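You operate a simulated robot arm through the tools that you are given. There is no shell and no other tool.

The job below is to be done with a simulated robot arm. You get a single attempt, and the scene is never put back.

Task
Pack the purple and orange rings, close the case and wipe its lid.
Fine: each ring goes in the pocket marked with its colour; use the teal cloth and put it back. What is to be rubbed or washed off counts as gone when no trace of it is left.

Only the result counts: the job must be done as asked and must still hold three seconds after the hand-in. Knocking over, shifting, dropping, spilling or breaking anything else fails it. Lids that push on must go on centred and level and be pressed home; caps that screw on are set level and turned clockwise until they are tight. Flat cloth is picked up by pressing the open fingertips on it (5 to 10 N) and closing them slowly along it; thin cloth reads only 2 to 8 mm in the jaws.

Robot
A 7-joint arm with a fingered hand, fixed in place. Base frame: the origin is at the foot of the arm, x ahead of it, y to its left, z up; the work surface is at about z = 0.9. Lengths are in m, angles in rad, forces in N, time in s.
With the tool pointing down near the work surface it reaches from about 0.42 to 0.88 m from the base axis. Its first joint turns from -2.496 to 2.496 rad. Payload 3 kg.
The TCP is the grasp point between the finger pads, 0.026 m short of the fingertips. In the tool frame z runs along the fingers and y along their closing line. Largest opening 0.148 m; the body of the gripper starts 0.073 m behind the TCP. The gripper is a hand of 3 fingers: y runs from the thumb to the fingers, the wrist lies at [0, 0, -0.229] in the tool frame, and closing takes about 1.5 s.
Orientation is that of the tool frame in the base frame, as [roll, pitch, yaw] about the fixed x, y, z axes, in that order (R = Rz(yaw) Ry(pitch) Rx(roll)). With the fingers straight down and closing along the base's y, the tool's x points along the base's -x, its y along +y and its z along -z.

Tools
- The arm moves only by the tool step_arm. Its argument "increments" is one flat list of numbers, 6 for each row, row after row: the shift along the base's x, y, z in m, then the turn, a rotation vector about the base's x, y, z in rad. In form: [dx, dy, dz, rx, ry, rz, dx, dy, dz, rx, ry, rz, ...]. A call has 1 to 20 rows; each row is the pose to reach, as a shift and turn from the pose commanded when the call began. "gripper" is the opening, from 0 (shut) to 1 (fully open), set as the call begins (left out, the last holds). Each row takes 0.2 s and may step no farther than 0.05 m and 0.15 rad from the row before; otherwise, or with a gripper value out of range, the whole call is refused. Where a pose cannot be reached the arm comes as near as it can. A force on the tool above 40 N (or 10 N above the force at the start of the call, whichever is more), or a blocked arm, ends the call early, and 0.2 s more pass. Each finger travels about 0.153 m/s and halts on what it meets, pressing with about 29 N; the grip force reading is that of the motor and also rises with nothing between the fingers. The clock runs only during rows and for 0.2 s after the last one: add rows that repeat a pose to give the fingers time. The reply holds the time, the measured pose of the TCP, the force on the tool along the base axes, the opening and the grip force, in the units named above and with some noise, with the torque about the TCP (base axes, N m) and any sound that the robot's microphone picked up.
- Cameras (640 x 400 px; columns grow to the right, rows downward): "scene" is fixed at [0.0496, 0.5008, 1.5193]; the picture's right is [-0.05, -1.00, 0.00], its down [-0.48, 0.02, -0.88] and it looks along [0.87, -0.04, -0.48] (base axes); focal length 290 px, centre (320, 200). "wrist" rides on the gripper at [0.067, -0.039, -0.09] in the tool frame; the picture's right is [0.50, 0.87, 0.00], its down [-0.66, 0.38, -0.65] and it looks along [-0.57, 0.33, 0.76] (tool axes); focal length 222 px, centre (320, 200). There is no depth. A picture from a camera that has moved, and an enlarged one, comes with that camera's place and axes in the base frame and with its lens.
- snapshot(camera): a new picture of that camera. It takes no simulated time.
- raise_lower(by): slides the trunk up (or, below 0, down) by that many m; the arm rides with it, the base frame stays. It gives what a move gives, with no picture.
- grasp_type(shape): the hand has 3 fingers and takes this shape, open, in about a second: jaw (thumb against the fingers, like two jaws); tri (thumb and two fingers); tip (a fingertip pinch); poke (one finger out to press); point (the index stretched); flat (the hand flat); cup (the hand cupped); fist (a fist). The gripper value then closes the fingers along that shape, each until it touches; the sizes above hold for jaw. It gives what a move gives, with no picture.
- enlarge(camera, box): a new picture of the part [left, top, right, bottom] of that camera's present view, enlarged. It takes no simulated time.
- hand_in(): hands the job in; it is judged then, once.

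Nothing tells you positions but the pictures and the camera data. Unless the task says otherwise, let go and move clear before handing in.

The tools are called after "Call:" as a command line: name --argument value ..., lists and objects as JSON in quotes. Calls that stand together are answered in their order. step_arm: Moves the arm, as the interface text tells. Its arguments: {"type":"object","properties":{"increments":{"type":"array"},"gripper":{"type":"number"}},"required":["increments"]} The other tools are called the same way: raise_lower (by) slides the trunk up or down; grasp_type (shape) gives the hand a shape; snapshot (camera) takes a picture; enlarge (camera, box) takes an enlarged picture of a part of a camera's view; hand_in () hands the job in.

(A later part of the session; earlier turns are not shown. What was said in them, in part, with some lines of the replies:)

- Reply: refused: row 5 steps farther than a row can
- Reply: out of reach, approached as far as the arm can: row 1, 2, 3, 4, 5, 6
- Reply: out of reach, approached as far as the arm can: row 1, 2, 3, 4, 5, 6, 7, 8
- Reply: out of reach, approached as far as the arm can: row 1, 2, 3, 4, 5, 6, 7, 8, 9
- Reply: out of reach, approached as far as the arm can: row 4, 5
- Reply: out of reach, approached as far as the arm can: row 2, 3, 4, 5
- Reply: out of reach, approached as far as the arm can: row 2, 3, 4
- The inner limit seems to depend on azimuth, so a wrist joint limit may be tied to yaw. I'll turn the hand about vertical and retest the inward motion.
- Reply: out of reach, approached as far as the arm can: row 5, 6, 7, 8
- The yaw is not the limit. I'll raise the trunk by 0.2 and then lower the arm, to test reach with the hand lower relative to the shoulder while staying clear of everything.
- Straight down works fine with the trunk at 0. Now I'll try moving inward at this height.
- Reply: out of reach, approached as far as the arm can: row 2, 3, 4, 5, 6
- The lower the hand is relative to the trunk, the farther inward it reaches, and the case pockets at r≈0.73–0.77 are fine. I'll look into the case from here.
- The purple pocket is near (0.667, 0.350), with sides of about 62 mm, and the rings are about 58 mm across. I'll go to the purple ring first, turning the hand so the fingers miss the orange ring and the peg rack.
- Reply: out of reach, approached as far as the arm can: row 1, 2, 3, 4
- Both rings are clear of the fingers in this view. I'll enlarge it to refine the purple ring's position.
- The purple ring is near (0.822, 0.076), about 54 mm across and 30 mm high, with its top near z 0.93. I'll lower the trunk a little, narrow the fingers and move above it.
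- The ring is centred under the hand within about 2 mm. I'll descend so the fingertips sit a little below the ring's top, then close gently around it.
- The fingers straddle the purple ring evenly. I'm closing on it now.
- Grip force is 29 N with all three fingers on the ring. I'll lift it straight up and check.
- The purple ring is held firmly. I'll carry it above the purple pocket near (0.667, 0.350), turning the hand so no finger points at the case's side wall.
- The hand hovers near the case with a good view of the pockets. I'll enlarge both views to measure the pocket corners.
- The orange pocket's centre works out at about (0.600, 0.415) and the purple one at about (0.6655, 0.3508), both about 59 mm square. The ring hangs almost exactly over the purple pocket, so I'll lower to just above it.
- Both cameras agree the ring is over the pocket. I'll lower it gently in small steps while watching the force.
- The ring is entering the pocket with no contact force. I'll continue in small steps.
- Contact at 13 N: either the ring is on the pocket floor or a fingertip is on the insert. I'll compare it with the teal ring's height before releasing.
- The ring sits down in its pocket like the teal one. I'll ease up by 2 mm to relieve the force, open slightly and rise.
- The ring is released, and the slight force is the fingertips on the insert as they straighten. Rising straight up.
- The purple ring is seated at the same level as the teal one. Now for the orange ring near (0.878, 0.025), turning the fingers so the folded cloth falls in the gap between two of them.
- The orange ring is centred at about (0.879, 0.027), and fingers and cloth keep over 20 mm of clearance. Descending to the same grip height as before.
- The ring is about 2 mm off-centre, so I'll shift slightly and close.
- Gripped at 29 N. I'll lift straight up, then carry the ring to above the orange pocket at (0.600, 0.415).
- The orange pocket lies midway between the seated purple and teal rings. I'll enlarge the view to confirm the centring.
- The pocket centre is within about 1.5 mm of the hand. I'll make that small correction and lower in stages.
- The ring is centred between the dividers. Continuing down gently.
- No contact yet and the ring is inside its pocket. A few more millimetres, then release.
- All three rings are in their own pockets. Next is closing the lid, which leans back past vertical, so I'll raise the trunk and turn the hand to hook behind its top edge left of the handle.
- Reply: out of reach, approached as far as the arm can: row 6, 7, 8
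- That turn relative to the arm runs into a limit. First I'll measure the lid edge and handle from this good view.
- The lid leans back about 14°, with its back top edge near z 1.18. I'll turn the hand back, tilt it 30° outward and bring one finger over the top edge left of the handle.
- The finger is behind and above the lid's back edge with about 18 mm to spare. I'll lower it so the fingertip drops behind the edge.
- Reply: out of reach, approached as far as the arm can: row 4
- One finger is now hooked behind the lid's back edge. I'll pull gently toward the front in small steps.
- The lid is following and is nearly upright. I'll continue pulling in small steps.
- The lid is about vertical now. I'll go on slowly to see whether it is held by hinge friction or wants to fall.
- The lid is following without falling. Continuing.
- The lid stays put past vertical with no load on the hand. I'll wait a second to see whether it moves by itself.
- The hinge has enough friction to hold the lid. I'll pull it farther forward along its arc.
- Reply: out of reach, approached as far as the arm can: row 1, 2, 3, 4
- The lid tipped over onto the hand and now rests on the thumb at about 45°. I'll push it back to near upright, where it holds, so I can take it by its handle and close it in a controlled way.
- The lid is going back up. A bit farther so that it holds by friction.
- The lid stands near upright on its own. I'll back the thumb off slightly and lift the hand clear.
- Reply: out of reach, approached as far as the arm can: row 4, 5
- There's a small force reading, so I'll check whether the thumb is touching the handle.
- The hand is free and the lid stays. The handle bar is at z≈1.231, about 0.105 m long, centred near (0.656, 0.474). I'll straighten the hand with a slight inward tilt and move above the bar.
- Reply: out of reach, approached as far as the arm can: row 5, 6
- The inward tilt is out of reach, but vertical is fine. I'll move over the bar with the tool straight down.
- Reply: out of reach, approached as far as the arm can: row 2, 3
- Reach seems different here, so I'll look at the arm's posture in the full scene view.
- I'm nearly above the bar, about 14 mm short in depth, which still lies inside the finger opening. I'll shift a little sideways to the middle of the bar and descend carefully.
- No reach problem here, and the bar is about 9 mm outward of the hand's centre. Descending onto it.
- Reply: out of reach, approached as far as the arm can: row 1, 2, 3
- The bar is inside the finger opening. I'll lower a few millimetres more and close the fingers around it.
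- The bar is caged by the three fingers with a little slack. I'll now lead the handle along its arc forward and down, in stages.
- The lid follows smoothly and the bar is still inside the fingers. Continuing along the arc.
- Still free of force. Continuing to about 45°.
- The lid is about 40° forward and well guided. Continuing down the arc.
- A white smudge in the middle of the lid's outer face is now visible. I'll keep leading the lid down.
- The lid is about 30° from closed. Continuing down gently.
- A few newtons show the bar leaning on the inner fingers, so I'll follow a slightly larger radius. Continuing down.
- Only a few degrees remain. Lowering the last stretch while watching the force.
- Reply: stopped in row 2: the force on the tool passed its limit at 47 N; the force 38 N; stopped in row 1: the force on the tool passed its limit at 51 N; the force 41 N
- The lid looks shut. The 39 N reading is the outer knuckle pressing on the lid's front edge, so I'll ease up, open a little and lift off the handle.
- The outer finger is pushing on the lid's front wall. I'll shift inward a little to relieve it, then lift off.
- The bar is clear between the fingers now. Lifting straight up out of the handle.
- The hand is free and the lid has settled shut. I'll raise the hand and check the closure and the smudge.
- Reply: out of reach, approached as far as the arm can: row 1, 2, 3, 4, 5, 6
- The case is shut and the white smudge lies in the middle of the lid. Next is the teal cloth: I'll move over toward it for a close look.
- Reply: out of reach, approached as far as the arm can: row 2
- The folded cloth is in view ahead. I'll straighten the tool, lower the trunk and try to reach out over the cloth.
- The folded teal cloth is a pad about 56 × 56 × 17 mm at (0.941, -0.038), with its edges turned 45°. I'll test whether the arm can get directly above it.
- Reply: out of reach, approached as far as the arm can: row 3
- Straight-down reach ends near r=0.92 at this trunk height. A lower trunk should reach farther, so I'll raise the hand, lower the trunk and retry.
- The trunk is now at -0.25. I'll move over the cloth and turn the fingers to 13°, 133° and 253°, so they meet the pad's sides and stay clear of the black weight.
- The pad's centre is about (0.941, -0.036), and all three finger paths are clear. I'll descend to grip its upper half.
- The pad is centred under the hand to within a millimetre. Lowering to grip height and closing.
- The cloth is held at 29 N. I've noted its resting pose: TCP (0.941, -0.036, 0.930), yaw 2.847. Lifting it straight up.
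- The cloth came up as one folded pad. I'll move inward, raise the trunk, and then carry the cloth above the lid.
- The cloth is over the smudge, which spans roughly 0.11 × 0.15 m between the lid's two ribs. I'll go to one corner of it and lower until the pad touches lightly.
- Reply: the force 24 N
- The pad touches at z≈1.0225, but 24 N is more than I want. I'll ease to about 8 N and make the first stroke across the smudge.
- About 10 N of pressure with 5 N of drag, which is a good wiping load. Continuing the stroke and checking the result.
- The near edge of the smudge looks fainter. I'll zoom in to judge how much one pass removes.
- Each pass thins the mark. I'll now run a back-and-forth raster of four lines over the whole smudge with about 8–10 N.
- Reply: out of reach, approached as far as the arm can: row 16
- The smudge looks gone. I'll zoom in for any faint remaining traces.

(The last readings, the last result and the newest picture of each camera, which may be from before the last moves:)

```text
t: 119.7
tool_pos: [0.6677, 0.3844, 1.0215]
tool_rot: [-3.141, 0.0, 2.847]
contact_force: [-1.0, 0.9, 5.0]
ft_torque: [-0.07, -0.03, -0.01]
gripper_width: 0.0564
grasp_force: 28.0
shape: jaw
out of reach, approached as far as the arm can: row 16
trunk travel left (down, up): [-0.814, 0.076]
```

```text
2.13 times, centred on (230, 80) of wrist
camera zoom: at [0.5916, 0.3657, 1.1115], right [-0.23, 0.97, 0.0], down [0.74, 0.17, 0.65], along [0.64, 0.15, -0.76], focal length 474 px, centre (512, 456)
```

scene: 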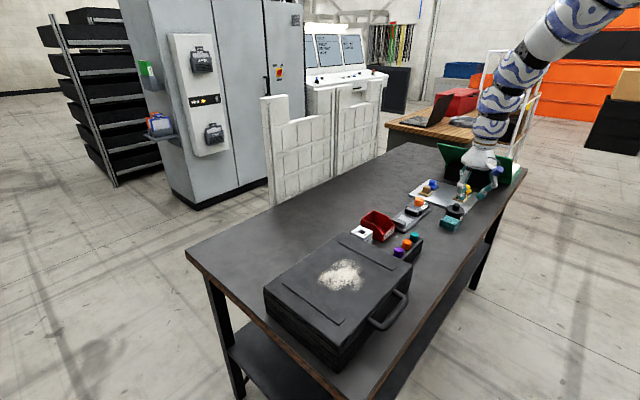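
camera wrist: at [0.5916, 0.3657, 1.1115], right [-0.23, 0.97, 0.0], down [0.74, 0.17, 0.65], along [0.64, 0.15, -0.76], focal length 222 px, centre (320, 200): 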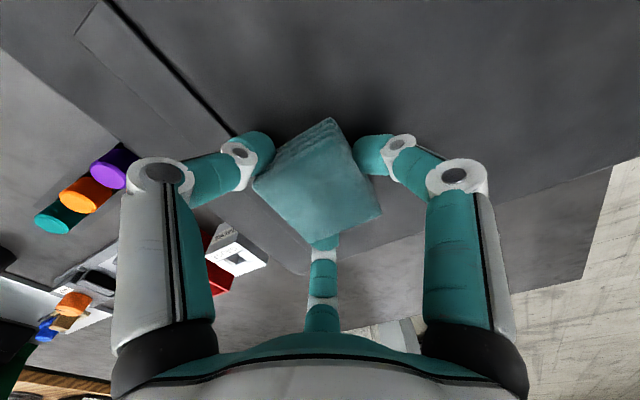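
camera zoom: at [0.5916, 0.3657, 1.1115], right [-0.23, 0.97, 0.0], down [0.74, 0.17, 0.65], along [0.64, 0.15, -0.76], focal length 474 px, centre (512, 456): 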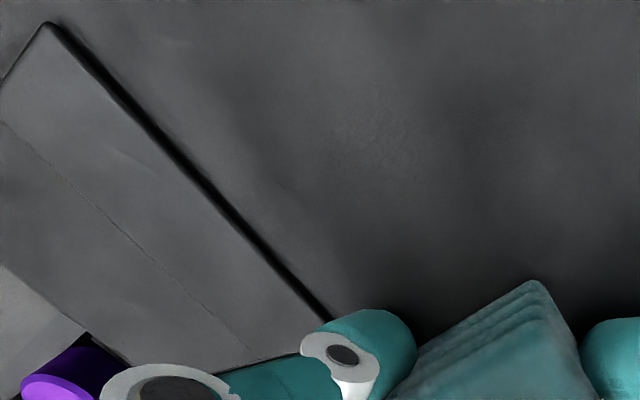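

No trace is visible, but I'll make a second full raster to be sure, with the hand turned slightly to ease the reach.

Call:
step_arm --increments '[0.007, 0.0071, -0.0005, 0, 0, 0.13, -0.0161, 0.0299, -0.0005, 0, 0, 0.15, -0.0393, 0.0527, -0.0005, 0, 0, 0.15, -0.0624, 0.0755, -0.0005, 0, 0, 0.15, -0.0856, 0.0984, -0.0005, 0, 0, 0.15, -0.1031, 0.0806, -0.0005, 0, 0, 0.15, -0.0799, 0.0577, -0.0005, 0, 0, 0.15, -0.0568, 0.0349, -0.0005, 0, 0, 0.15, -0.0336, 0.0121, -0.0005, 0, 0, 0.15, -0.0105, -0.0107, -0.0005, 0, 0, 0.15, -0.0281, -0.0285, -0.0005, 0, 0, 0.15, -0.0512, -0.0057, -0.0005, 0, 0, 0.15, -0.0744, 0.0171, -0.0005, 0, 0, 0.15, -0.0975, 0.0399, -0.0005, 0, 0, 0.15, -0.1207, 0.0628, -0.0005, 0, 0, 0.15, -0.1382, 0.045, -0.0005, 0, 0, 0.15, -0.115, 0.0221, -0.0005, 0, 0, 0.15, -0.0919, -0.0007, -0.0005, 0, 0, 0.15, -0.0687, -0.0235, -0.0005, 0, 0, 0.15, -0.0456, -0.0463, -0.0005, 0, 0, 0.15]'

Call:
enlarge --camera "scene" --box '[260, 210, 420, 340]'

Call:
snapshot --camera "wrist"

```text
t: 123.9
tool_pos: [0.6232, 0.3387, 1.0221]
tool_rot: [3.14, 0.0, 2.998]
contact_force: [0.4, -0.6, 1.9]
ft_torque: [-0.04, -0.02, -0.02]
gripper_width: 0.0557
grasp_force: 29.0
shape: jaw
out of reach, approached as far as the arm can: row 1, 2, 3, 4, 5
trunk travel left (down, up): [-0.814, 0.076]
```

```text
3.08 times, centred on (340, 275) of scene
camera zoom: at [0.0496, 0.5008, 1.5193], right [-0.05, -1.0, 0.0], down [-0.48, 0.02, -0.88], along [0.87, -0.04, -0.48], focal length 892 px, centre (258, -31)
```

zoom: 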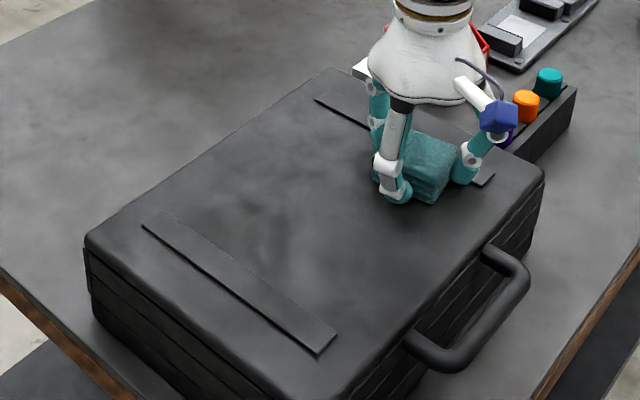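

```text
taken
camera wrist: at [0.5498, 0.3088, 1.1114], right [-0.37, 0.93, 0.0], down [0.7, 0.28, 0.65], along [0.61, 0.24, -0.76], focal length 222 px, centre (320, 200)
```

wrist: 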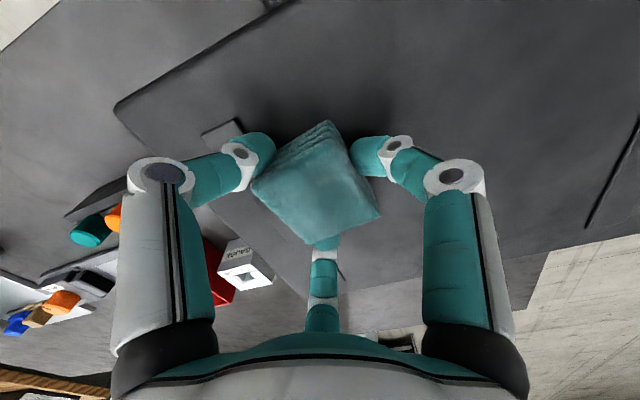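

The first line of that pass hit the outward reach limit. I'll inspect the far part of the lid closely for any residue.

Call:
enlarge --camera "scene" --box '[290, 235, 370, 295]'

Call:
enlarge --camera "wrist" --box '[370, 20, 640, 220]'

```text
6.67 times, centred on (330, 265) of scene
camera zoom: at [0.0496, 0.5008, 1.5193], right [-0.05, -1.0, 0.0], down [-0.48, 0.02, -0.88], along [0.87, -0.04, -0.48], focal length 1933 px, centre (253, -233)
```

zoom: 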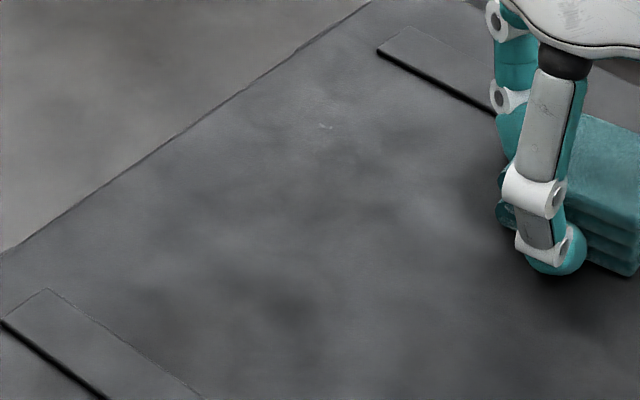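

```text
2.00 times, centred on (505, 120) of wrist
camera zoom: at [0.5498, 0.3088, 1.1114], right [-0.37, 0.93, 0.0], down [0.7, 0.28, 0.65], along [0.61, 0.24, -0.76], focal length 444 px, centre (-50, 360)
```

zoom: 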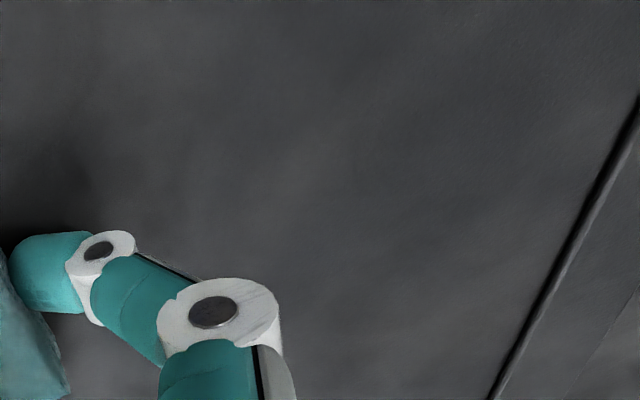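

There's a tiny light speck on the far side of the lid. I'll zoom in on it further.

Call:
enlarge --camera "scene" --box '[315, 240, 355, 270]'

Call:
enlarge --camera "scene" --box '[270, 260, 330, 310]'

Call:
enlarge --camera "scene" --box '[320, 270, 400, 330]'

```text
13.33 times, centred on (335, 255) of scene
camera zoom: at [0.0496, 0.5008, 1.5193], right [-0.05, -1.0, 0.0], down [-0.48, 0.02, -0.88], along [0.87, -0.04, -0.48], focal length 3865 px, centre (120, -533)
```

zoom: 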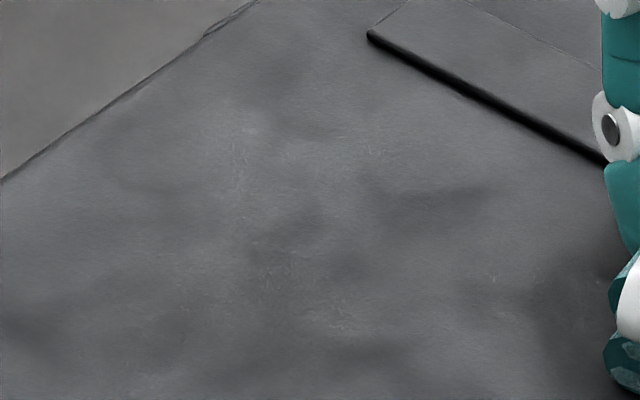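

```text
8.00 times, centred on (300, 285) of scene
camera zoom: at [0.0496, 0.5008, 1.5193], right [-0.05, -1.0, 0.0], down [-0.48, 0.02, -0.88], along [0.87, -0.04, -0.48], focal length 2319 px, centre (480, -480)
```

zoom: 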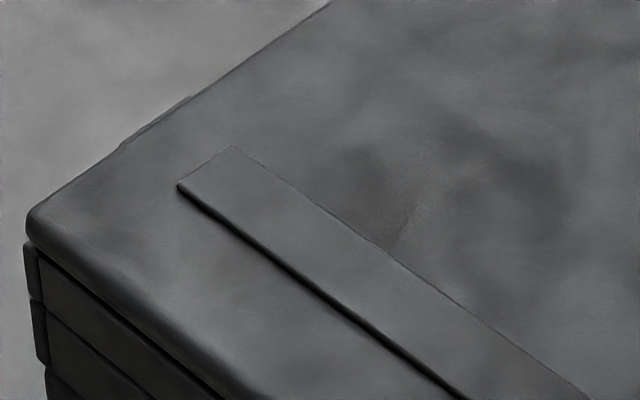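

```text
6.67 times, centred on (360, 300) of scene
camera zoom: at [0.0496, 0.5008, 1.5193], right [-0.05, -1.0, 0.0], down [-0.48, 0.02, -0.88], along [0.87, -0.04, -0.48], focal length 1933 px, centre (53, -467)
```

zoom: 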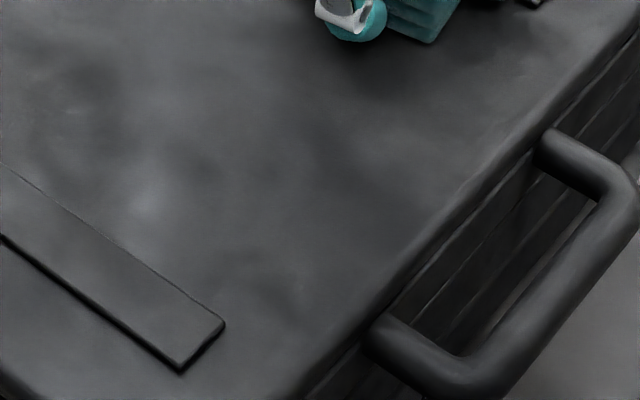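

At higher magnification the speck vanishes, so it was only render grain. For certainty I'll lower the trunk a little for more outward reach and do one more firm pass, including the far edge.

Call:
step_arm --increments '[0, 0, 0.04, 0, 0, 0, 0, 0, 0.08, 0, 0, 0, 0, 0, 0.11, 0, 0, 0]'

Call:
raise_lower --by -0.09

Call:
step_arm --increments '[0.03, 0.03, 0, 0, 0, 0, 0.056, 0.057, -0.005, 0, 0, 0, 0.056, 0.057, -0.013, 0, 0, 0]'

```text
t: 124.7
tool_pos: [0.6226, 0.3388, 1.1331]
tool_rot: [3.14, -0.001, 2.998]
contact_force: [-0.4, -0.3, -0.6]
ft_torque: [0.05, -0.02, -0.01]
gripper_width: 0.0555
grasp_force: 29.1
shape: jaw
trunk travel left (down, up): [-0.814, 0.076]
```

```text
t: 125.9
tool_pos: [0.622, 0.3395, 1.0436]
tool_rot: [-3.141, 0.0, 2.996]
contact_force: [0.2, -0.4, -0.4]
ft_torque: [0.03, -0.01, 0.01]
gripper_width: 0.0557
grasp_force: 29.4
shape: jaw
trunk travel left (down, up): [-0.724, 0.166]
```

```text
t: 126.7
tool_pos: [0.677, 0.3965, 1.0304]
tool_rot: [-3.14, 0.002, 2.998]
contact_force: [-1.5, 0.2, -1.2]
ft_torque: [-0.07, -0.07, -0.02]
gripper_width: 0.0555
grasp_force: 28.9
shape: jaw
trunk travel left (down, up): [-0.724, 0.166]
```

Call:
step_arm --increments '[0, 0, -0.004, 0, 0, 0, 0, 0, -0.0075, 0, 0, 0]'

Call:
step_arm --increments '[0, 0, -0.001, 0, 0, 0]'

```text
t: 127.3
tool_pos: [0.6787, 0.3969, 1.0219]
tool_rot: [-3.141, 0.001, 2.997]
contact_force: [-0.1, -0.7, 2.2]
ft_torque: [-0.03, -0.07, 0.0]
gripper_width: 0.0552
grasp_force: 29.2
shape: jaw
trunk travel left (down, up): [-0.724, 0.166]
```

```text
t: 127.7
tool_pos: [0.6788, 0.3969, 1.0204]
tool_rot: [-3.141, 0.0, 2.996]
contact_force: [1.1, 0.1, 5.6]
ft_torque: [-0.14, -0.14, -0.01]
gripper_width: 0.0553
grasp_force: 28.6
shape: jaw
trunk travel left (down, up): [-0.724, 0.166]
```

Call:
step_arm --increments '[-0.0214, 0.0211, -0.0006, 0, 0, 0, -0.0427, 0.0421, -0.0006, 0, 0, 0, -0.0641, 0.0632, -0.0006, 0, 0, 0, -0.0854, 0.0842, -0.0006, 0, 0, 0, -0.1008, 0.0685, -0.0006, 0, 0, 0, -0.0795, 0.0475, -0.0006, 0, 0, 0, -0.0581, 0.0264, -0.0006, 0, 0, 0, -0.0368, 0.0054, -0.0006, 0, 0, 0, -0.0154, -0.0157, -0.0006, 0, 0, 0, -0.0309, -0.0313, -0.0006, 0, 0, 0, -0.0523, -0.0102, -0.0006, 0, 0, 0, -0.0736, 0.0108, -0.0006, 0, 0, 0, -0.095, 0.0319, -0.0006, 0, 0, 0, -0.1163, 0.0529, -0.0006, 0, 0, 0, -0.1317, 0.0372, -0.0006, 0, 0, 0, -0.1104, 0.0162, -0.0006, 0, 0, 0, -0.089, -0.0049, -0.0006, 0, 0, 0, -0.0677, -0.0259, -0.0006, 0, 0, 0, -0.0463, -0.047, -0.0006, 0, 0, 0]'

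Call:
enlarge --camera "scene" --box '[260, 210, 420, 340]'

```text
t: 131.7
tool_pos: [0.6306, 0.3484, 1.0212]
tool_rot: [-3.141, 0.0, 2.997]
contact_force: [-0.6, 1.0, 8.5]
ft_torque: [0.04, -0.1, -0.06]
gripper_width: 0.0552
grasp_force: 28.7
shape: jaw
trunk travel left (down, up): [-0.724, 0.166]
```

```text
3.08 times, centred on (340, 275) of scene
camera zoom: at [0.0496, 0.5008, 1.5193], right [-0.05, -1.0, 0.0], down [-0.48, 0.02, -0.88], along [0.87, -0.04, -0.48], focal length 892 px, centre (258, -31)
```

zoom: 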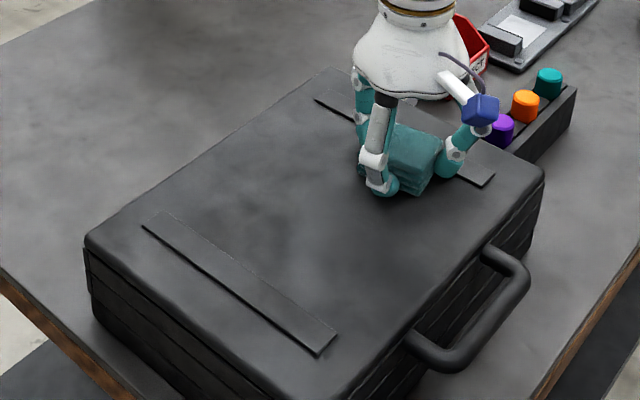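

One last front line, then I'll lift off.

Call:
step_arm --increments '[-0.0168, -0.0171, 0, 0, 0, 0, -0.0382, 0.004, 0, 0, 0, 0, -0.0595, 0.025, 0, 0, 0, 0, -0.0809, 0.0461, 0, 0, 0, 0, -0.1022, 0.0671, 0, 0, 0, 0, -0.0809, 0.0461, 0, 0, 0, 0, -0.0595, 0.025, 0, 0, 0, 0, -0.0382, 0.004, 0, 0, 0, 0, -0.0168, -0.0171, 0, 0, 0, 0]'

Call:
step_arm --increments '[0, 0, 0.02, 0, 0, 0, 0, 0, 0.05, 0, 0, 0, 0, 0, 0.08, 0, 0, 0, 0.03, -0.03, 0.1, 0, 0, 0, 0.06, -0.06, 0.1, 0, 0, 0, 0.09, -0.09, 0.1, 0, 0, 0]'

Call:
snapshot --camera "scene"

Call:
enlarge --camera "scene" --box '[260, 220, 420, 350]'

Call:
snapshot --camera "wrist"

```text
t: 133.7
tool_pos: [0.6152, 0.3323, 1.0213]
tool_rot: [-3.141, 0.002, 2.998]
contact_force: [0.0, 1.3, 8.7]
ft_torque: [-0.08, -0.17, 0.01]
gripper_width: 0.0547
grasp_force: 28.8
shape: jaw
trunk travel left (down, up): [-0.724, 0.166]
```

```text
t: 135.1
tool_pos: [0.7056, 0.2418, 1.1195]
tool_rot: [-3.139, -0.002, 2.997]
contact_force: [-0.2, -1.5, 0.0]
ft_torque: [-0.03, 0.05, -0.01]
gripper_width: 0.0549
grasp_force: 29.2
shape: jaw
trunk travel left (down, up): [-0.724, 0.166]
```

```text
taken
```

scene: 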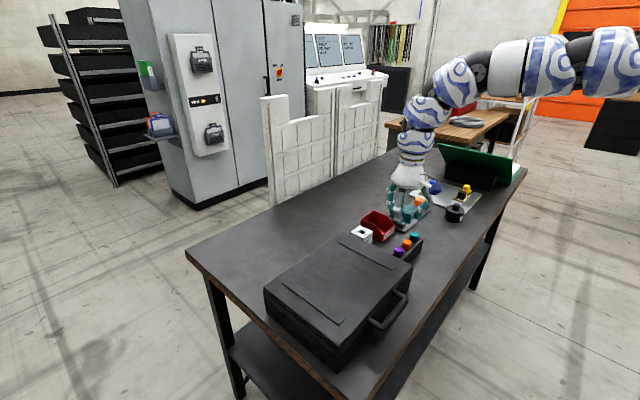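

```text
3.08 times, centred on (340, 285) of scene
camera zoom: at [0.0496, 0.5008, 1.5193], right [-0.05, -1.0, 0.0], down [-0.48, 0.02, -0.88], along [0.87, -0.04, -0.48], focal length 892 px, centre (258, -62)
```

zoom: 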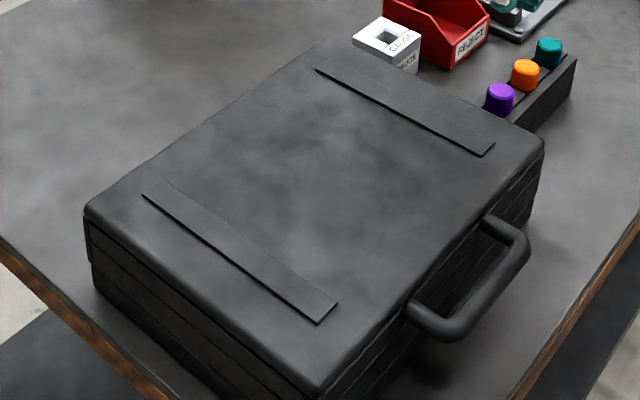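

```text
taken
camera wrist: at [0.6331, 0.212, 1.2093], right [-0.37, 0.93, 0.0], down [0.7, 0.28, 0.65], along [0.61, 0.24, -0.76], focal length 222 px, centre (320, 200)
```

wrist: 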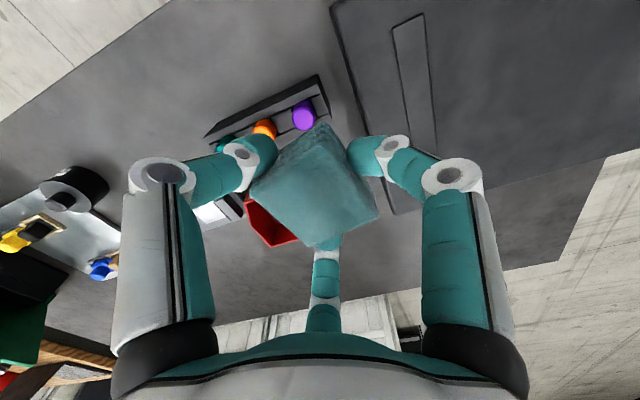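

The lid is clean and the case is shut. Now I'll take the cloth back to where it lay, turning the hand back to the original yaw on the way.

Call:
step_arm --increments '[0.019, -0.028, 0.03, 0, 0, -0.03, 0.038, -0.056, 0.06, 0, 0, -0.06, 0.057, -0.084, 0.09, 0, 0, -0.09, 0.076, -0.112, 0.12, 0, 0, -0.12, 0.0949, -0.1396, 0.145, 0, 0, -0.15]'

Call:
raise_lower --by -0.21

```text
t: 136.3
tool_pos: [0.8002, 0.1016, 1.2663]
tool_rot: [3.141, -0.003, 2.847]
contact_force: [0.2, -0.1, 0.3]
ft_torque: [-0.01, 0.02, 0.02]
gripper_width: 0.0545
grasp_force: 28.7
shape: jaw
trunk travel left (down, up): [-0.724, 0.166]
```

```text
t: 138.6
tool_pos: [0.8003, 0.1026, 1.0556]
tool_rot: [-3.14, 0.0, 2.847]
contact_force: [-0.4, 0.4, 0.2]
ft_torque: [0.02, 0.0, -0.01]
gripper_width: 0.0546
grasp_force: 29.5
shape: jaw
trunk travel left (down, up): [-0.514, 0.376]
```

Call:
step_arm --increments '[0.028, -0.028, 0, 0, 0, 0, 0.056, -0.055, 0, 0, 0, 0, 0.084, -0.083, 0, 0, 0, 0, 0.112, -0.111, 0, 0, 0, 0, 0.1407, -0.138, 0, 0, 0, 0]'

Call:
snapshot --camera "wrist"

Call:
enlarge --camera "scene" --box '[400, 150, 500, 250]'

```text
t: 139.8
tool_pos: [0.9454, -0.0615, 1.0557]
tool_rot: [-3.135, 0.004, 2.827]
contact_force: [1.9, -7.8, -0.8]
ft_torque: [0.63, 0.12, 0.03]
gripper_width: 0.0545
grasp_force: 29.2
shape: jaw
trunk travel left (down, up): [-0.514, 0.376]
```

```text
taken
camera wrist: at [0.8683, -0.0775, 1.1449], right [-0.21, 0.98, -0.01], down [0.74, 0.16, 0.65], along [0.64, 0.13, -0.76], focal length 222 px, centre (320, 200)
```

wrist: 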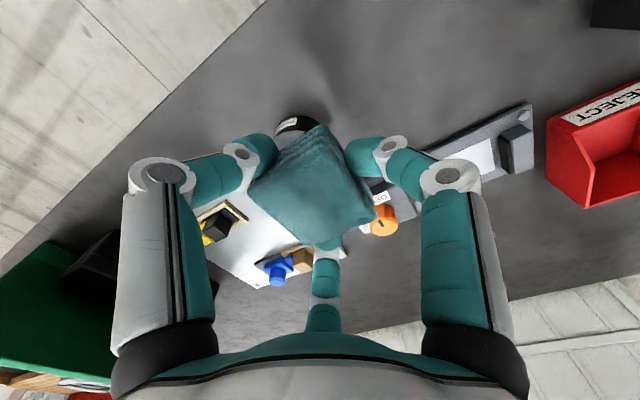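

```text
4.00 times, centred on (450, 200) of scene
camera zoom: at [0.0496, 0.5008, 1.5193], right [-0.05, -1.0, 0.0], down [-0.48, 0.02, -0.88], along [0.87, -0.04, -0.48], focal length 1160 px, centre (-200, 200)
```

zoom: 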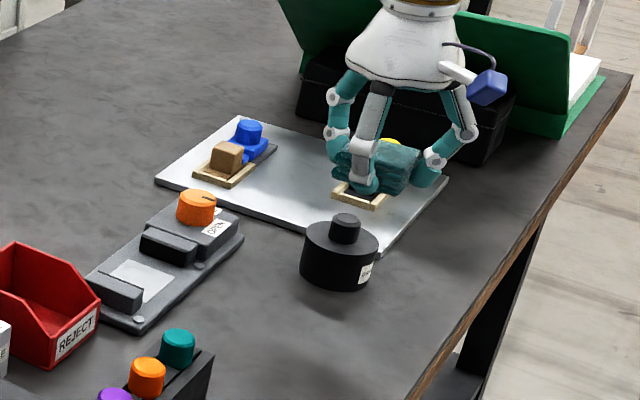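

There's a transient overshoot after the fast move, so I'll let the arm settle before going on.

Call:
step_arm --increments '[0, 0, 0, 0, 0, 0, 0, 0, 0, 0, 0, 0]'

Call:
snapshot --camera "wrist"

Call:
enlarge --camera "scene" --box '[400, 150, 500, 250]'

```text
t: 140.4
tool_pos: [0.9409, -0.0346, 1.0556]
tool_rot: [-3.141, 0.001, 2.846]
contact_force: [0.3, 0.4, -1.2]
ft_torque: [-0.01, -0.06, 0.0]
gripper_width: 0.0544
grasp_force: 29.0
shape: jaw
trunk travel left (down, up): [-0.514, 0.376]
```

```text
taken
camera wrist: at [0.864, -0.0534, 1.1451], right [-0.23, 0.97, 0.0], down [0.74, 0.17, 0.65], along [0.64, 0.15, -0.76], focal length 222 px, centre (320, 200)
```

wrist: 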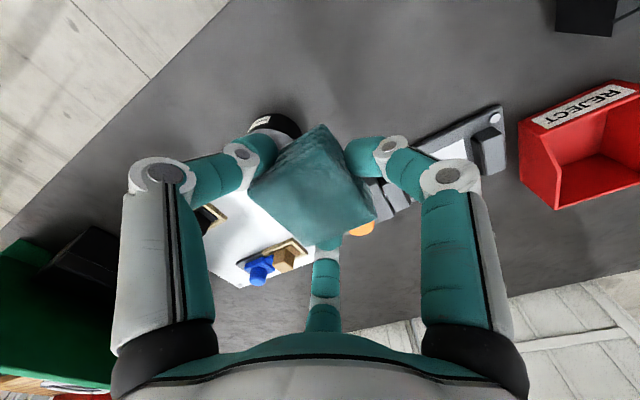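

```text
4.00 times, centred on (450, 200) of scene
camera zoom: at [0.0496, 0.5008, 1.5193], right [-0.05, -1.0, 0.0], down [-0.48, 0.02, -0.88], along [0.87, -0.04, -0.48], focal length 1160 px, centre (-200, 200)
```

zoom: 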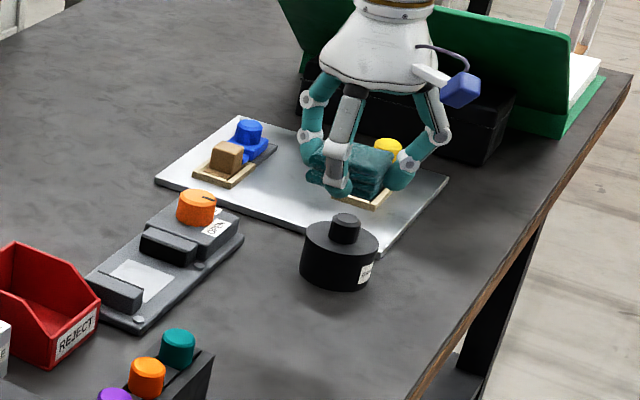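

Settled above the spot. The pad may have turned slightly in the grip, so I'll measure it before setting it down.

Call:
enlarge --camera "wrist" --box '[220, 100, 420, 260]'

```text
2.50 times, centred on (320, 180) of wrist
camera zoom: at [0.864, -0.0534, 1.1451], right [-0.23, 0.97, 0.0], down [0.74, 0.17, 0.65], along [0.64, 0.15, -0.76], focal length 555 px, centre (320, 250)
```

zoom: 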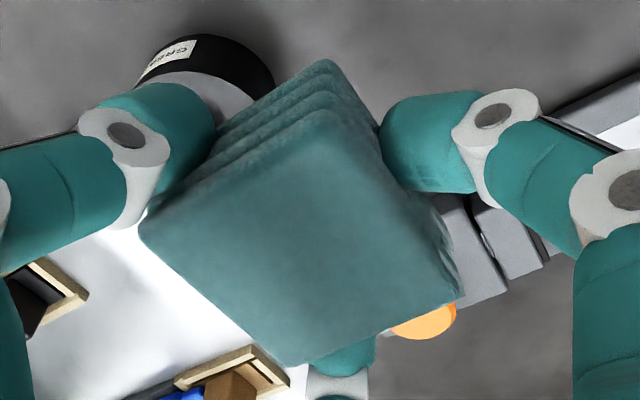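

The pad has shifted about 7 mm and turned about 4° in the grip. I'll correct for that so it lands where it was, and lower carefully.

Call:
step_arm --increments '[-0.0044, 0.0031, -0.02, 0, 0, -0.035, -0.0044, 0.0031, -0.04, 0, 0, -0.07, -0.0044, 0.0031, -0.06, 0, 0, -0.07, -0.0044, 0.0031, -0.08, 0, 0, -0.07, -0.0044, 0.0031, -0.095, 0, 0, -0.07]'

Call:
snapshot --camera "wrist"

Call:
enlarge --camera "scene" --box '[400, 170, 500, 250]'

```text
t: 141.6
tool_pos: [0.9354, -0.0318, 0.9607]
tool_rot: [-3.14, 0.0, 2.776]
contact_force: [-0.4, 0.4, -0.8]
ft_torque: [-0.01, -0.03, 0.01]
gripper_width: 0.0543
grasp_force: 28.6
shape: jaw
trunk travel left (down, up): [-0.514, 0.376]
```

```text
taken
camera wrist: at [0.8591, -0.0449, 1.0498], right [-0.16, 0.99, 0.0], down [0.75, 0.12, 0.65], along [0.64, 0.1, -0.76], focal length 222 px, centre (320, 200)
```

wrist: 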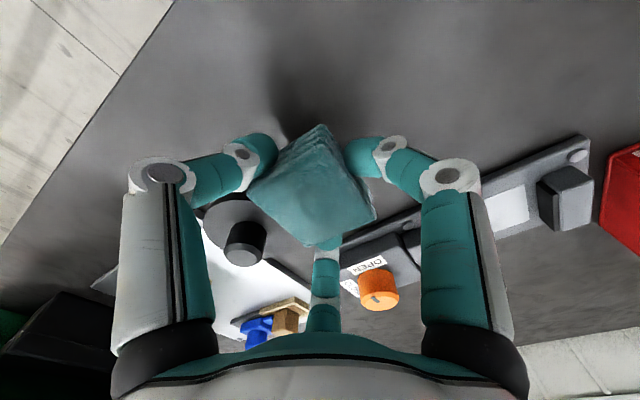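

```text
5.00 times, centred on (450, 210) of scene
camera zoom: at [0.0496, 0.5008, 1.5193], right [-0.05, -1.0, 0.0], down [-0.48, 0.02, -0.88], along [0.87, -0.04, -0.48], focal length 1450 px, centre (-330, 150)
```

zoom: 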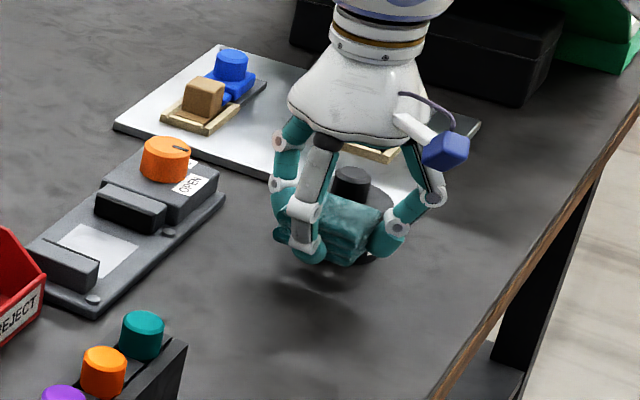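

The pad is 30 mm above the bench and clear of the weight. Lowering the rest slowly.

Call:
step_arm --increments '[0, 0, -0.01, 0, 0, 0, 0, 0, -0.02, 0, 0, 0, 0, 0, -0.027, 0, 0, 0]'

Call:
step_arm --increments '[0, 0, -0.002, 0, 0, 0]'

Call:
enlarge --camera "scene" --box '[400, 170, 500, 250]'

Call:
enlarge --camera "wrist" --box '[180, 100, 440, 280]'

```text
t: 142.4
tool_pos: [0.9351, -0.0317, 0.9342]
tool_rot: [-3.141, -0.001, 2.777]
contact_force: [0.3, -0.6, -0.4]
ft_torque: [0.02, 0.01, -0.01]
gripper_width: 0.0544
grasp_force: 29.1
shape: jaw
trunk travel left (down, up): [-0.514, 0.376]
```

```text
t: 142.8
tool_pos: [0.9364, -0.0329, 0.9313]
tool_rot: [-3.141, -0.004, 2.777]
contact_force: [0.5, -0.5, 0.1]
ft_torque: [-0.03, 0.02, 0.02]
gripper_width: 0.0542
grasp_force: 28.7
shape: jaw
trunk travel left (down, up): [-0.514, 0.376]
```

```text
5.00 times, centred on (450, 210) of scene
camera zoom: at [0.0496, 0.5008, 1.5193], right [-0.05, -1.0, 0.0], down [-0.48, 0.02, -0.88], along [0.87, -0.04, -0.48], focal length 1450 px, centre (-330, 150)
```

zoom: 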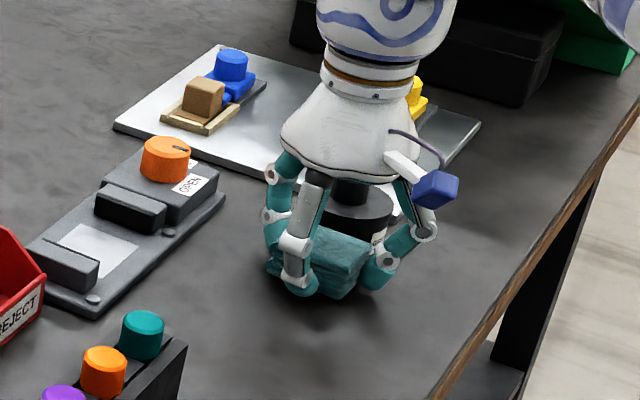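

```text
2.22 times, centred on (310, 190) of wrist
camera zoom: at [0.8591, -0.0453, 1.0208], right [-0.16, 0.99, 0.0], down [0.75, 0.12, 0.65], along [0.64, 0.1, -0.76], focal length 494 px, centre (342, 222)
```

zoom: 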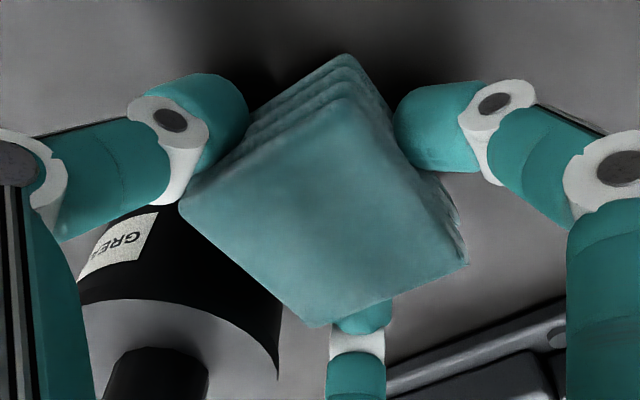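

No contact yet; a couple more millimetres until the pad touches the bench.

Call:
step_arm --increments '[0, 0, -0.002, 0, 0, 0]'

Call:
step_arm --increments '[0, 0, -0.0015, 0, 0, 0]'

```text
t: 143.2
tool_pos: [0.936, -0.0334, 0.9298]
tool_rot: [-3.14, -0.003, 2.779]
contact_force: [0.2, -0.9, -0.9]
ft_torque: [-0.01, -0.02, -0.03]
gripper_width: 0.0543
grasp_force: 28.8
shape: jaw
trunk travel left (down, up): [-0.514, 0.376]
```

```text
t: 143.6
tool_pos: [0.9356, -0.0312, 0.9283]
tool_rot: [-3.14, 0.0, 2.776]
contact_force: [0.5, 0.0, -0.3]
ft_torque: [-0.01, 0.02, 0.01]
gripper_width: 0.0542
grasp_force: 28.9
shape: jaw
trunk travel left (down, up): [-0.514, 0.376]
```

The pad is within a millimetre or two of the bench. I'll open slowly, rising slightly so the fingertips don't press on the bench.

Call:
step_arm --increments '[0, 0, 0.0003, 0, 0, 0, 0, 0, 0.001, 0, 0, 0, 0, 0, 0.002, 0, 0, 0, 0, 0, 0.003, 0, 0, 0]' --gripper 0.5

Call:
enlarge --camera "wrist" --box '[180, 100, 440, 280]'

Call:
enlarge --camera "scene" --box '[400, 170, 500, 250]'

```text
t: 144.6
tool_pos: [0.9366, -0.0323, 0.9327]
tool_rot: [-3.141, 0.001, 2.776]
contact_force: [-0.1, -0.5, 0.4]
ft_torque: [0.02, 0.0, -0.01]
gripper_width: 0.0732
grasp_force: 0.1
shape: jaw
trunk travel left (down, up): [-0.514, 0.376]
```

```text
2.22 times, centred on (310, 190) of wrist
camera zoom: at [0.8595, -0.0454, 1.0209], right [-0.16, 0.99, 0.0], down [0.75, 0.12, 0.65], along [0.65, 0.1, -0.76], focal length 494 px, centre (342, 222)
```

zoom: 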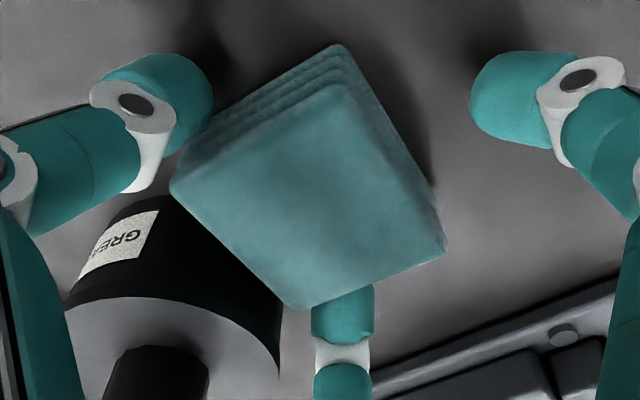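

```text
5.00 times, centred on (450, 210) of scene
camera zoom: at [0.0496, 0.5008, 1.5193], right [-0.05, -1.0, 0.0], down [-0.48, 0.02, -0.88], along [0.87, -0.04, -0.48], focal length 1450 px, centre (-330, 150)
```

zoom: 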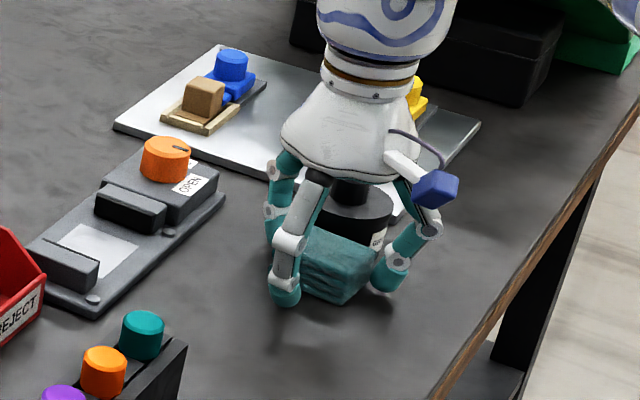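

Released. Rising straight up and checking the cloth and the black weight.

Call:
step_arm --increments '[0, 0, 0.01, 0, 0, 0, 0, 0, 0.03, 0, 0, 0, 0, 0, 0.06, 0, 0, 0, 0, 0, 0.09, 0, 0, 0, 0, 0, 0.11, 0, 0, 0]' --gripper 0.58

Call:
snapshot --camera "wrist"

Call:
enlarge --camera "wrist" --box '[200, 50, 420, 200]'

Call:
enlarge --camera "scene" --box '[400, 170, 500, 250]'

```text
t: 145.8
tool_pos: [0.9371, -0.0317, 1.0426]
tool_rot: [-3.141, 0.003, 2.777]
contact_force: [-0.6, 0.0, 0.5]
ft_torque: [0.02, -0.01, 0.01]
gripper_width: 0.0853
grasp_force: 0.0
shape: jaw
trunk travel left (down, up): [-0.514, 0.376]
```

```text
taken
camera wrist: at [0.8598, -0.0453, 1.1314], right [-0.16, 0.99, 0.0], down [0.75, 0.12, 0.65], along [0.65, 0.1, -0.76], focal length 222 px, centre (320, 200)
```

wrist: 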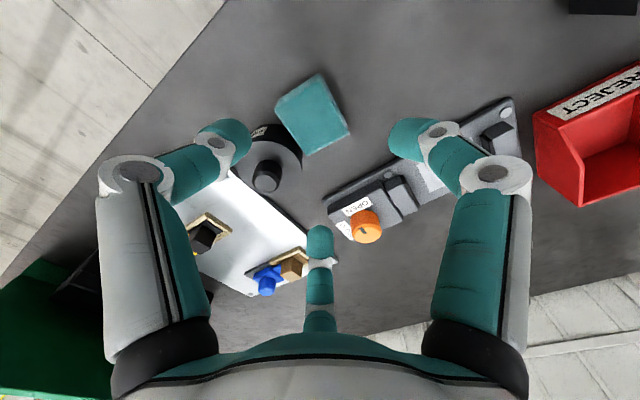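

```text
2.67 times, centred on (310, 125) of wrist
camera zoom: at [0.8598, -0.0453, 1.1314], right [-0.16, 0.99, 0.0], down [0.75, 0.12, 0.65], along [0.65, 0.1, -0.76], focal length 592 px, centre (347, 400)
```

zoom: 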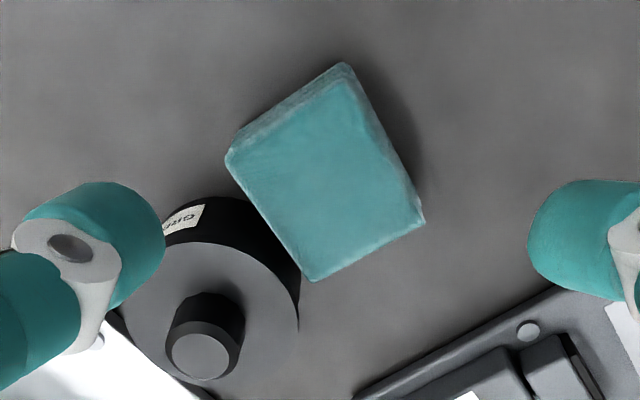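

```text
5.00 times, centred on (450, 210) of scene
camera zoom: at [0.0496, 0.5008, 1.5193], right [-0.05, -1.0, 0.0], down [-0.48, 0.02, -0.88], along [0.87, -0.04, -0.48], focal length 1450 px, centre (-330, 150)
```

zoom: 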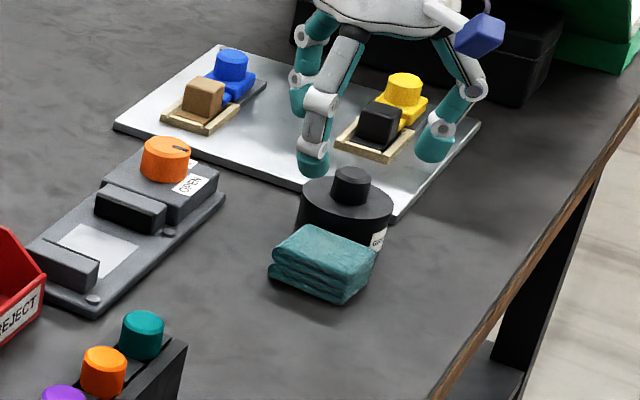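

The cloth lies within about 2 mm of its original spot and the weight is untouched. I'll move the hand clear and do a final inspection of the case.

Call:
step_arm --increments '[-0.02, 0, 0.03, 0, 0, 0, -0.04, 0, 0.06, 0, 0, 0, -0.06, 0, 0.09, 0, 0, 0, -0.08, 0, 0.11, 0, 0, 0, -0.1, 0.0, 0.12, 0, 0, 0]'

Call:
snapshot --camera "scene"

Call:
enlarge --camera "scene" --box '[220, 160, 420, 370]'

Call:
enlarge --camera "scene" --box '[260, 270, 420, 370]'

```text
t: 147.0
tool_pos: [0.8425, -0.0302, 1.1477]
tool_rot: [3.139, 0.002, 2.777]
contact_force: [0.1, 0.7, 0.5]
ft_torque: [-0.01, 0.01, 0.02]
gripper_width: 0.0852
grasp_force: 0.0
shape: jaw
out of reach, approached as far as the arm can: row 5
trunk travel left (down, up): [-0.514, 0.376]
```

```text
taken
```

scene: 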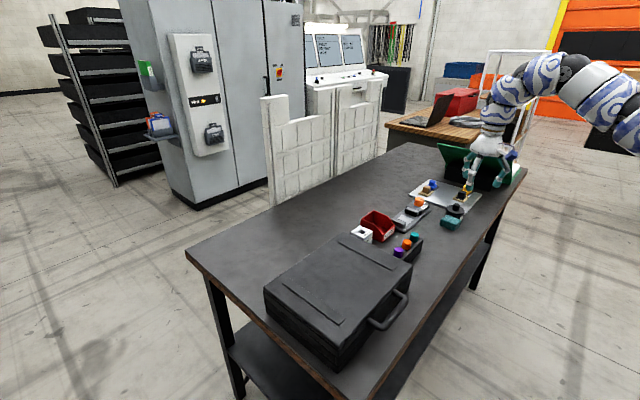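

```text
1.90 times, centred on (320, 265) of scene
camera zoom: at [0.0496, 0.5008, 1.5193], right [-0.05, -1.0, 0.0], down [-0.48, 0.02, -0.88], along [0.87, -0.04, -0.48], focal length 552 px, centre (320, 76)
```

zoom: 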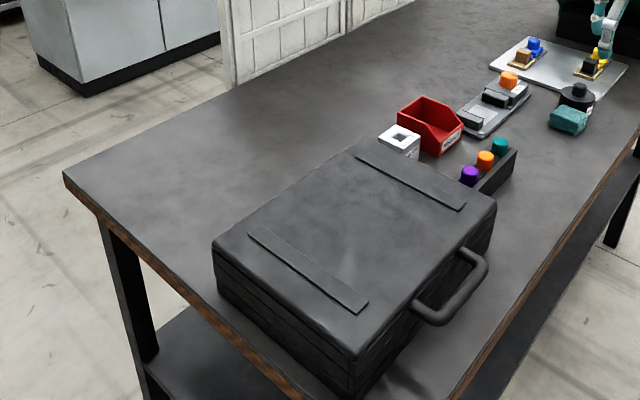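

```text
4.00 times, centred on (340, 320) of scene
camera zoom: at [0.0496, 0.5008, 1.5193], right [-0.05, -1.0, 0.0], down [-0.48, 0.02, -0.88], along [0.87, -0.04, -0.48], focal length 1160 px, centre (240, -280)
```

zoom: 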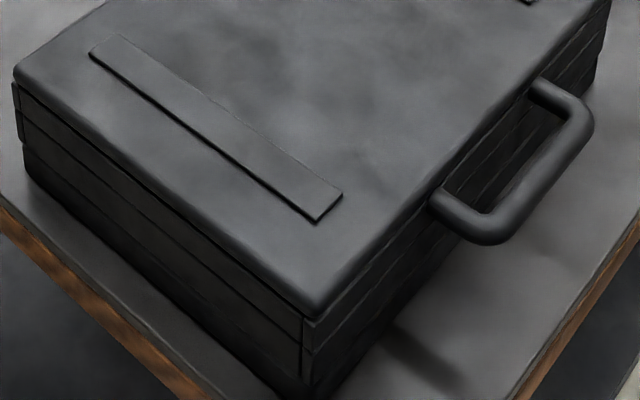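

The case is shut and everything else is in place. For a last look at the lid from above, I'll raise the trunk and bring the wrist camera over it.

Call:
raise_lower --by 0.25

Call:
step_arm --increments '[-0.02, 0.035, -0.02, 0, 0, 0.06, -0.04, 0.07, -0.04, 0, 0, 0.12, -0.06, 0.105, -0.06, 0, 0, 0.18, -0.08, 0.14, -0.09, 0, 0, 0.24, -0.1, 0.175, -0.12, 0, 0, 0.3, -0.12, 0.21, -0.15, 0, 0, 0.36, -0.14, 0.245, -0.17, 0, 0, 0.42, -0.16, 0.28, -0.19, 0, 0, 0.48, -0.18, 0.315, -0.2, 0, 0, 0.54, -0.2, 0.35, -0.2, 0, 0, 0.6]' --gripper 1.0

Call:
snapshot --camera "wrist"

Call:
enlarge --camera "wrist" --box '[180, 0, 460, 180]'

```text
t: 149.6
tool_pos: [0.8427, -0.0313, 1.3985]
tool_rot: [3.138, 0.001, 2.776]
contact_force: [-0.4, -0.3, 1.1]
ft_torque: [-0.01, -0.04, 0.03]
gripper_width: 0.0855
grasp_force: 0.1
shape: jaw
trunk travel left (down, up): [-0.764, 0.126]
```

```text
refused: row 4 steps farther than a row can; nothing moved
```

```text
taken
camera wrist: at [0.7653, -0.0445, 1.4867], right [-0.16, 0.99, 0.0], down [0.75, 0.12, 0.66], along [0.65, 0.1, -0.76], focal length 222 px, centre (320, 200)
```

wrist: 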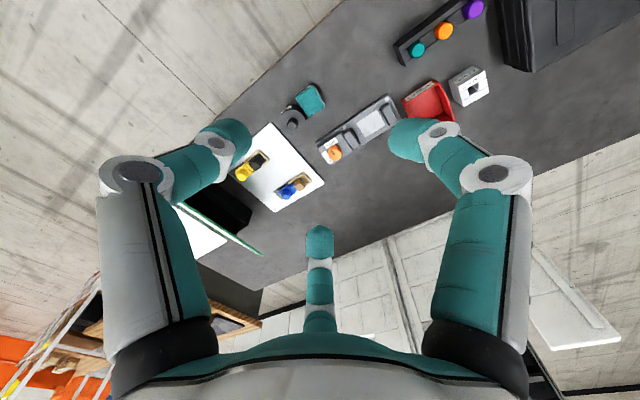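

```text
2.22 times, centred on (320, 90) of wrist
camera zoom: at [0.7653, -0.0445, 1.4867], right [-0.16, 0.99, 0.0], down [0.75, 0.12, 0.66], along [0.65, 0.1, -0.76], focal length 494 px, centre (320, 444)
```

zoom: 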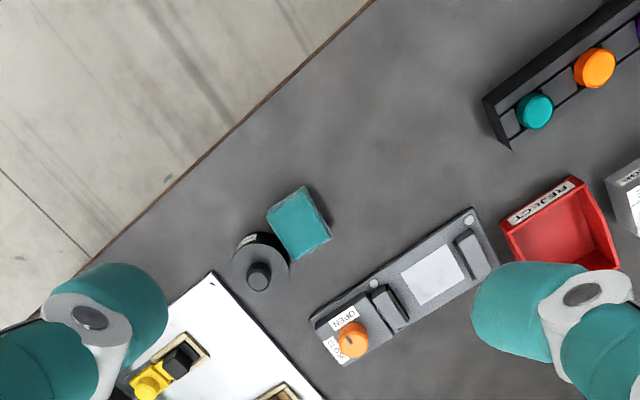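

Some rows were too long, so nothing moved; from here the bench itself looks undisturbed. I'll resend the move with shorter steps.

Call:
step_arm --increments '[-0.018, 0.031, -0.018, 0, 0, 0.06, -0.036, 0.062, -0.036, 0, 0, 0.12, -0.054, 0.093, -0.054, 0, 0, 0.18, -0.072, 0.124, -0.072, 0, 0, 0.24, -0.09, 0.155, -0.09, 0, 0, 0.3, -0.108, 0.186, -0.108, 0, 0, 0.36, -0.126, 0.217, -0.126, 0, 0, 0.42, -0.144, 0.248, -0.144, 0, 0, 0.48, -0.162, 0.279, -0.162, 0, 0, 0.54, -0.18, 0.31, -0.18, 0, 0, 0.6, -0.2, 0.34, -0.2, 0, 0, 0.6]' --gripper 1.0

Call:
snapshot --camera "wrist"

Call:
enlarge --camera "wrist" --box '[180, 0, 460, 200]'

```text
t: 151.9
tool_pos: [0.6429, 0.3111, 1.1951]
tool_rot: [3.141, 0.002, -2.907]
contact_force: [-1.3, -0.2, -1.9]
ft_torque: [-0.06, -0.05, -0.03]
gripper_width: 0.148
grasp_force: 0.0
shape: jaw
out of reach, approached as far as the arm can: row 5, 6, 7, 8, 9, 10
trunk travel left (down, up): [-0.764, 0.126]
```

```text
taken
camera wrist: at [0.5862, 0.2557, 1.2851], right [-0.69, 0.73, 0.0], down [0.55, 0.52, 0.66], along [0.48, 0.45, -0.76], focal length 222 px, centre (320, 200)
```

wrist: 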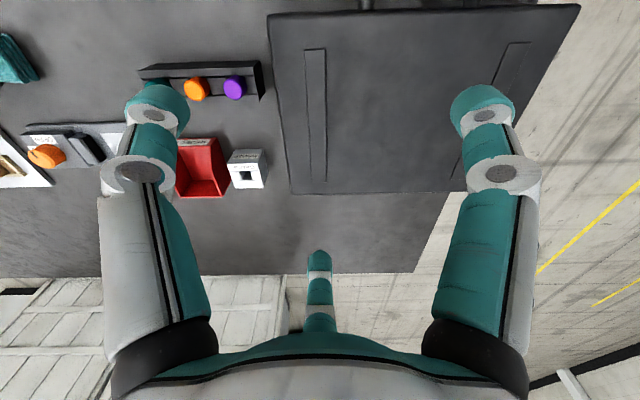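

```text
2.00 times, centred on (320, 100) of wrist
camera zoom: at [0.5862, 0.2557, 1.2851], right [-0.69, 0.73, 0.0], down [0.55, 0.52, 0.66], along [0.48, 0.45, -0.76], focal length 444 px, centre (320, 400)
```

zoom: 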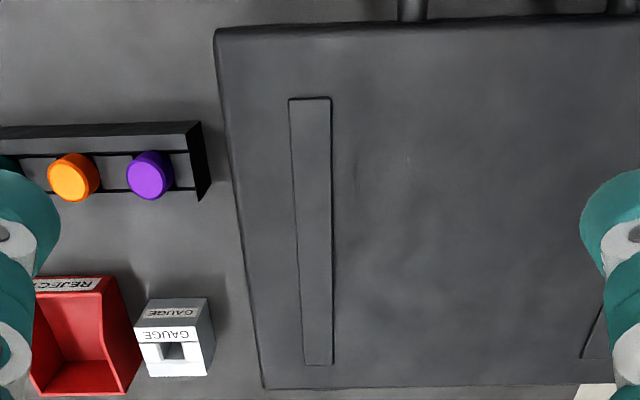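

The lid looks clean from above as well. One more close-up of the middle before handing in.

Call:
enlarge --camera "wrist" --box '[330, 20, 450, 100]'

Call:
enlarge --camera "wrist" --box '[330, 90, 450, 180]'

```text
5.00 times, centred on (390, 60) of wrist
camera zoom: at [0.5862, 0.2557, 1.2851], right [-0.69, 0.73, 0.0], down [0.55, 0.52, 0.66], along [0.48, 0.45, -0.76], focal length 1111 px, centre (-30, 900)
```

zoom: 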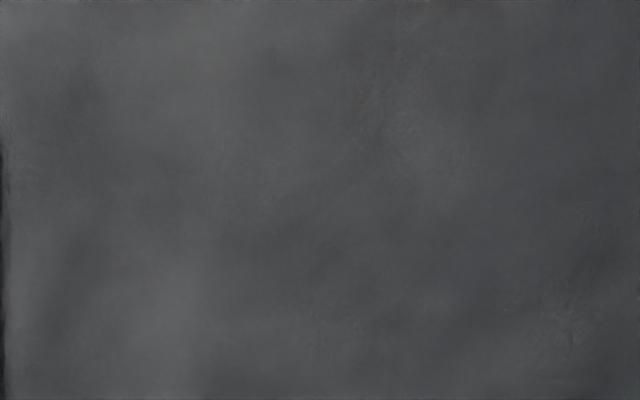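

```text
4.44 times, centred on (390, 135) of wrist
camera zoom: at [0.5862, 0.2557, 1.2851], right [-0.69, 0.73, 0.0], down [0.55, 0.52, 0.66], along [0.48, 0.45, -0.76], focal length 987 px, centre (9, 489)
```

zoom: 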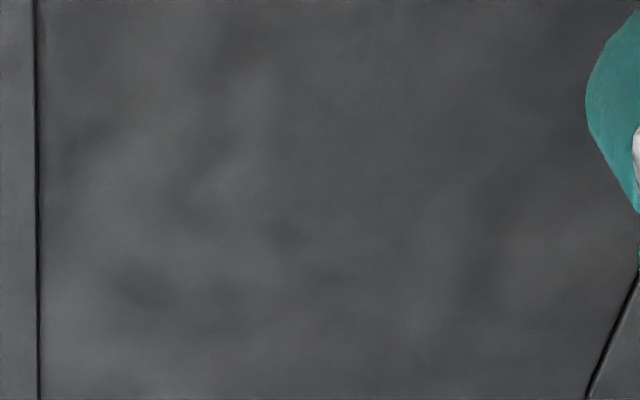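

The purple and orange rings are in their pockets, the case is shut, and no trace of the smudge is left on the lid. The cloth is back in its place and the hand is empty and clear of everything, so I'm handing in.

Call:
hand_in

```text
The job is handed in.
```

The job is handed in: the purple and orange rings are packed, the case is closed and its lid is wiped clean. I haven't seen how it was judged.

- **Rings:** purple and orange each went into the pocket marked with their colour, next to the teal ring that was already in place.
- **Case:** I led the lid shut by its handle. Earlier, while I was pulling it upright, it tipped forward about 30° onto the hand. I pushed it back up before closing it, and no ring moved.
- **Lid:** after the wiping passes, close-ups from both cameras showed no trace of the white smudge.
- **Cloth:** it lies within about 2 mm of where it started, going by the scene camera.

The other objects on the bench looked unmoved in the last pictures. The case itself may have shifted by a few millimetres during closing and wiping; I could not measure that exactly.
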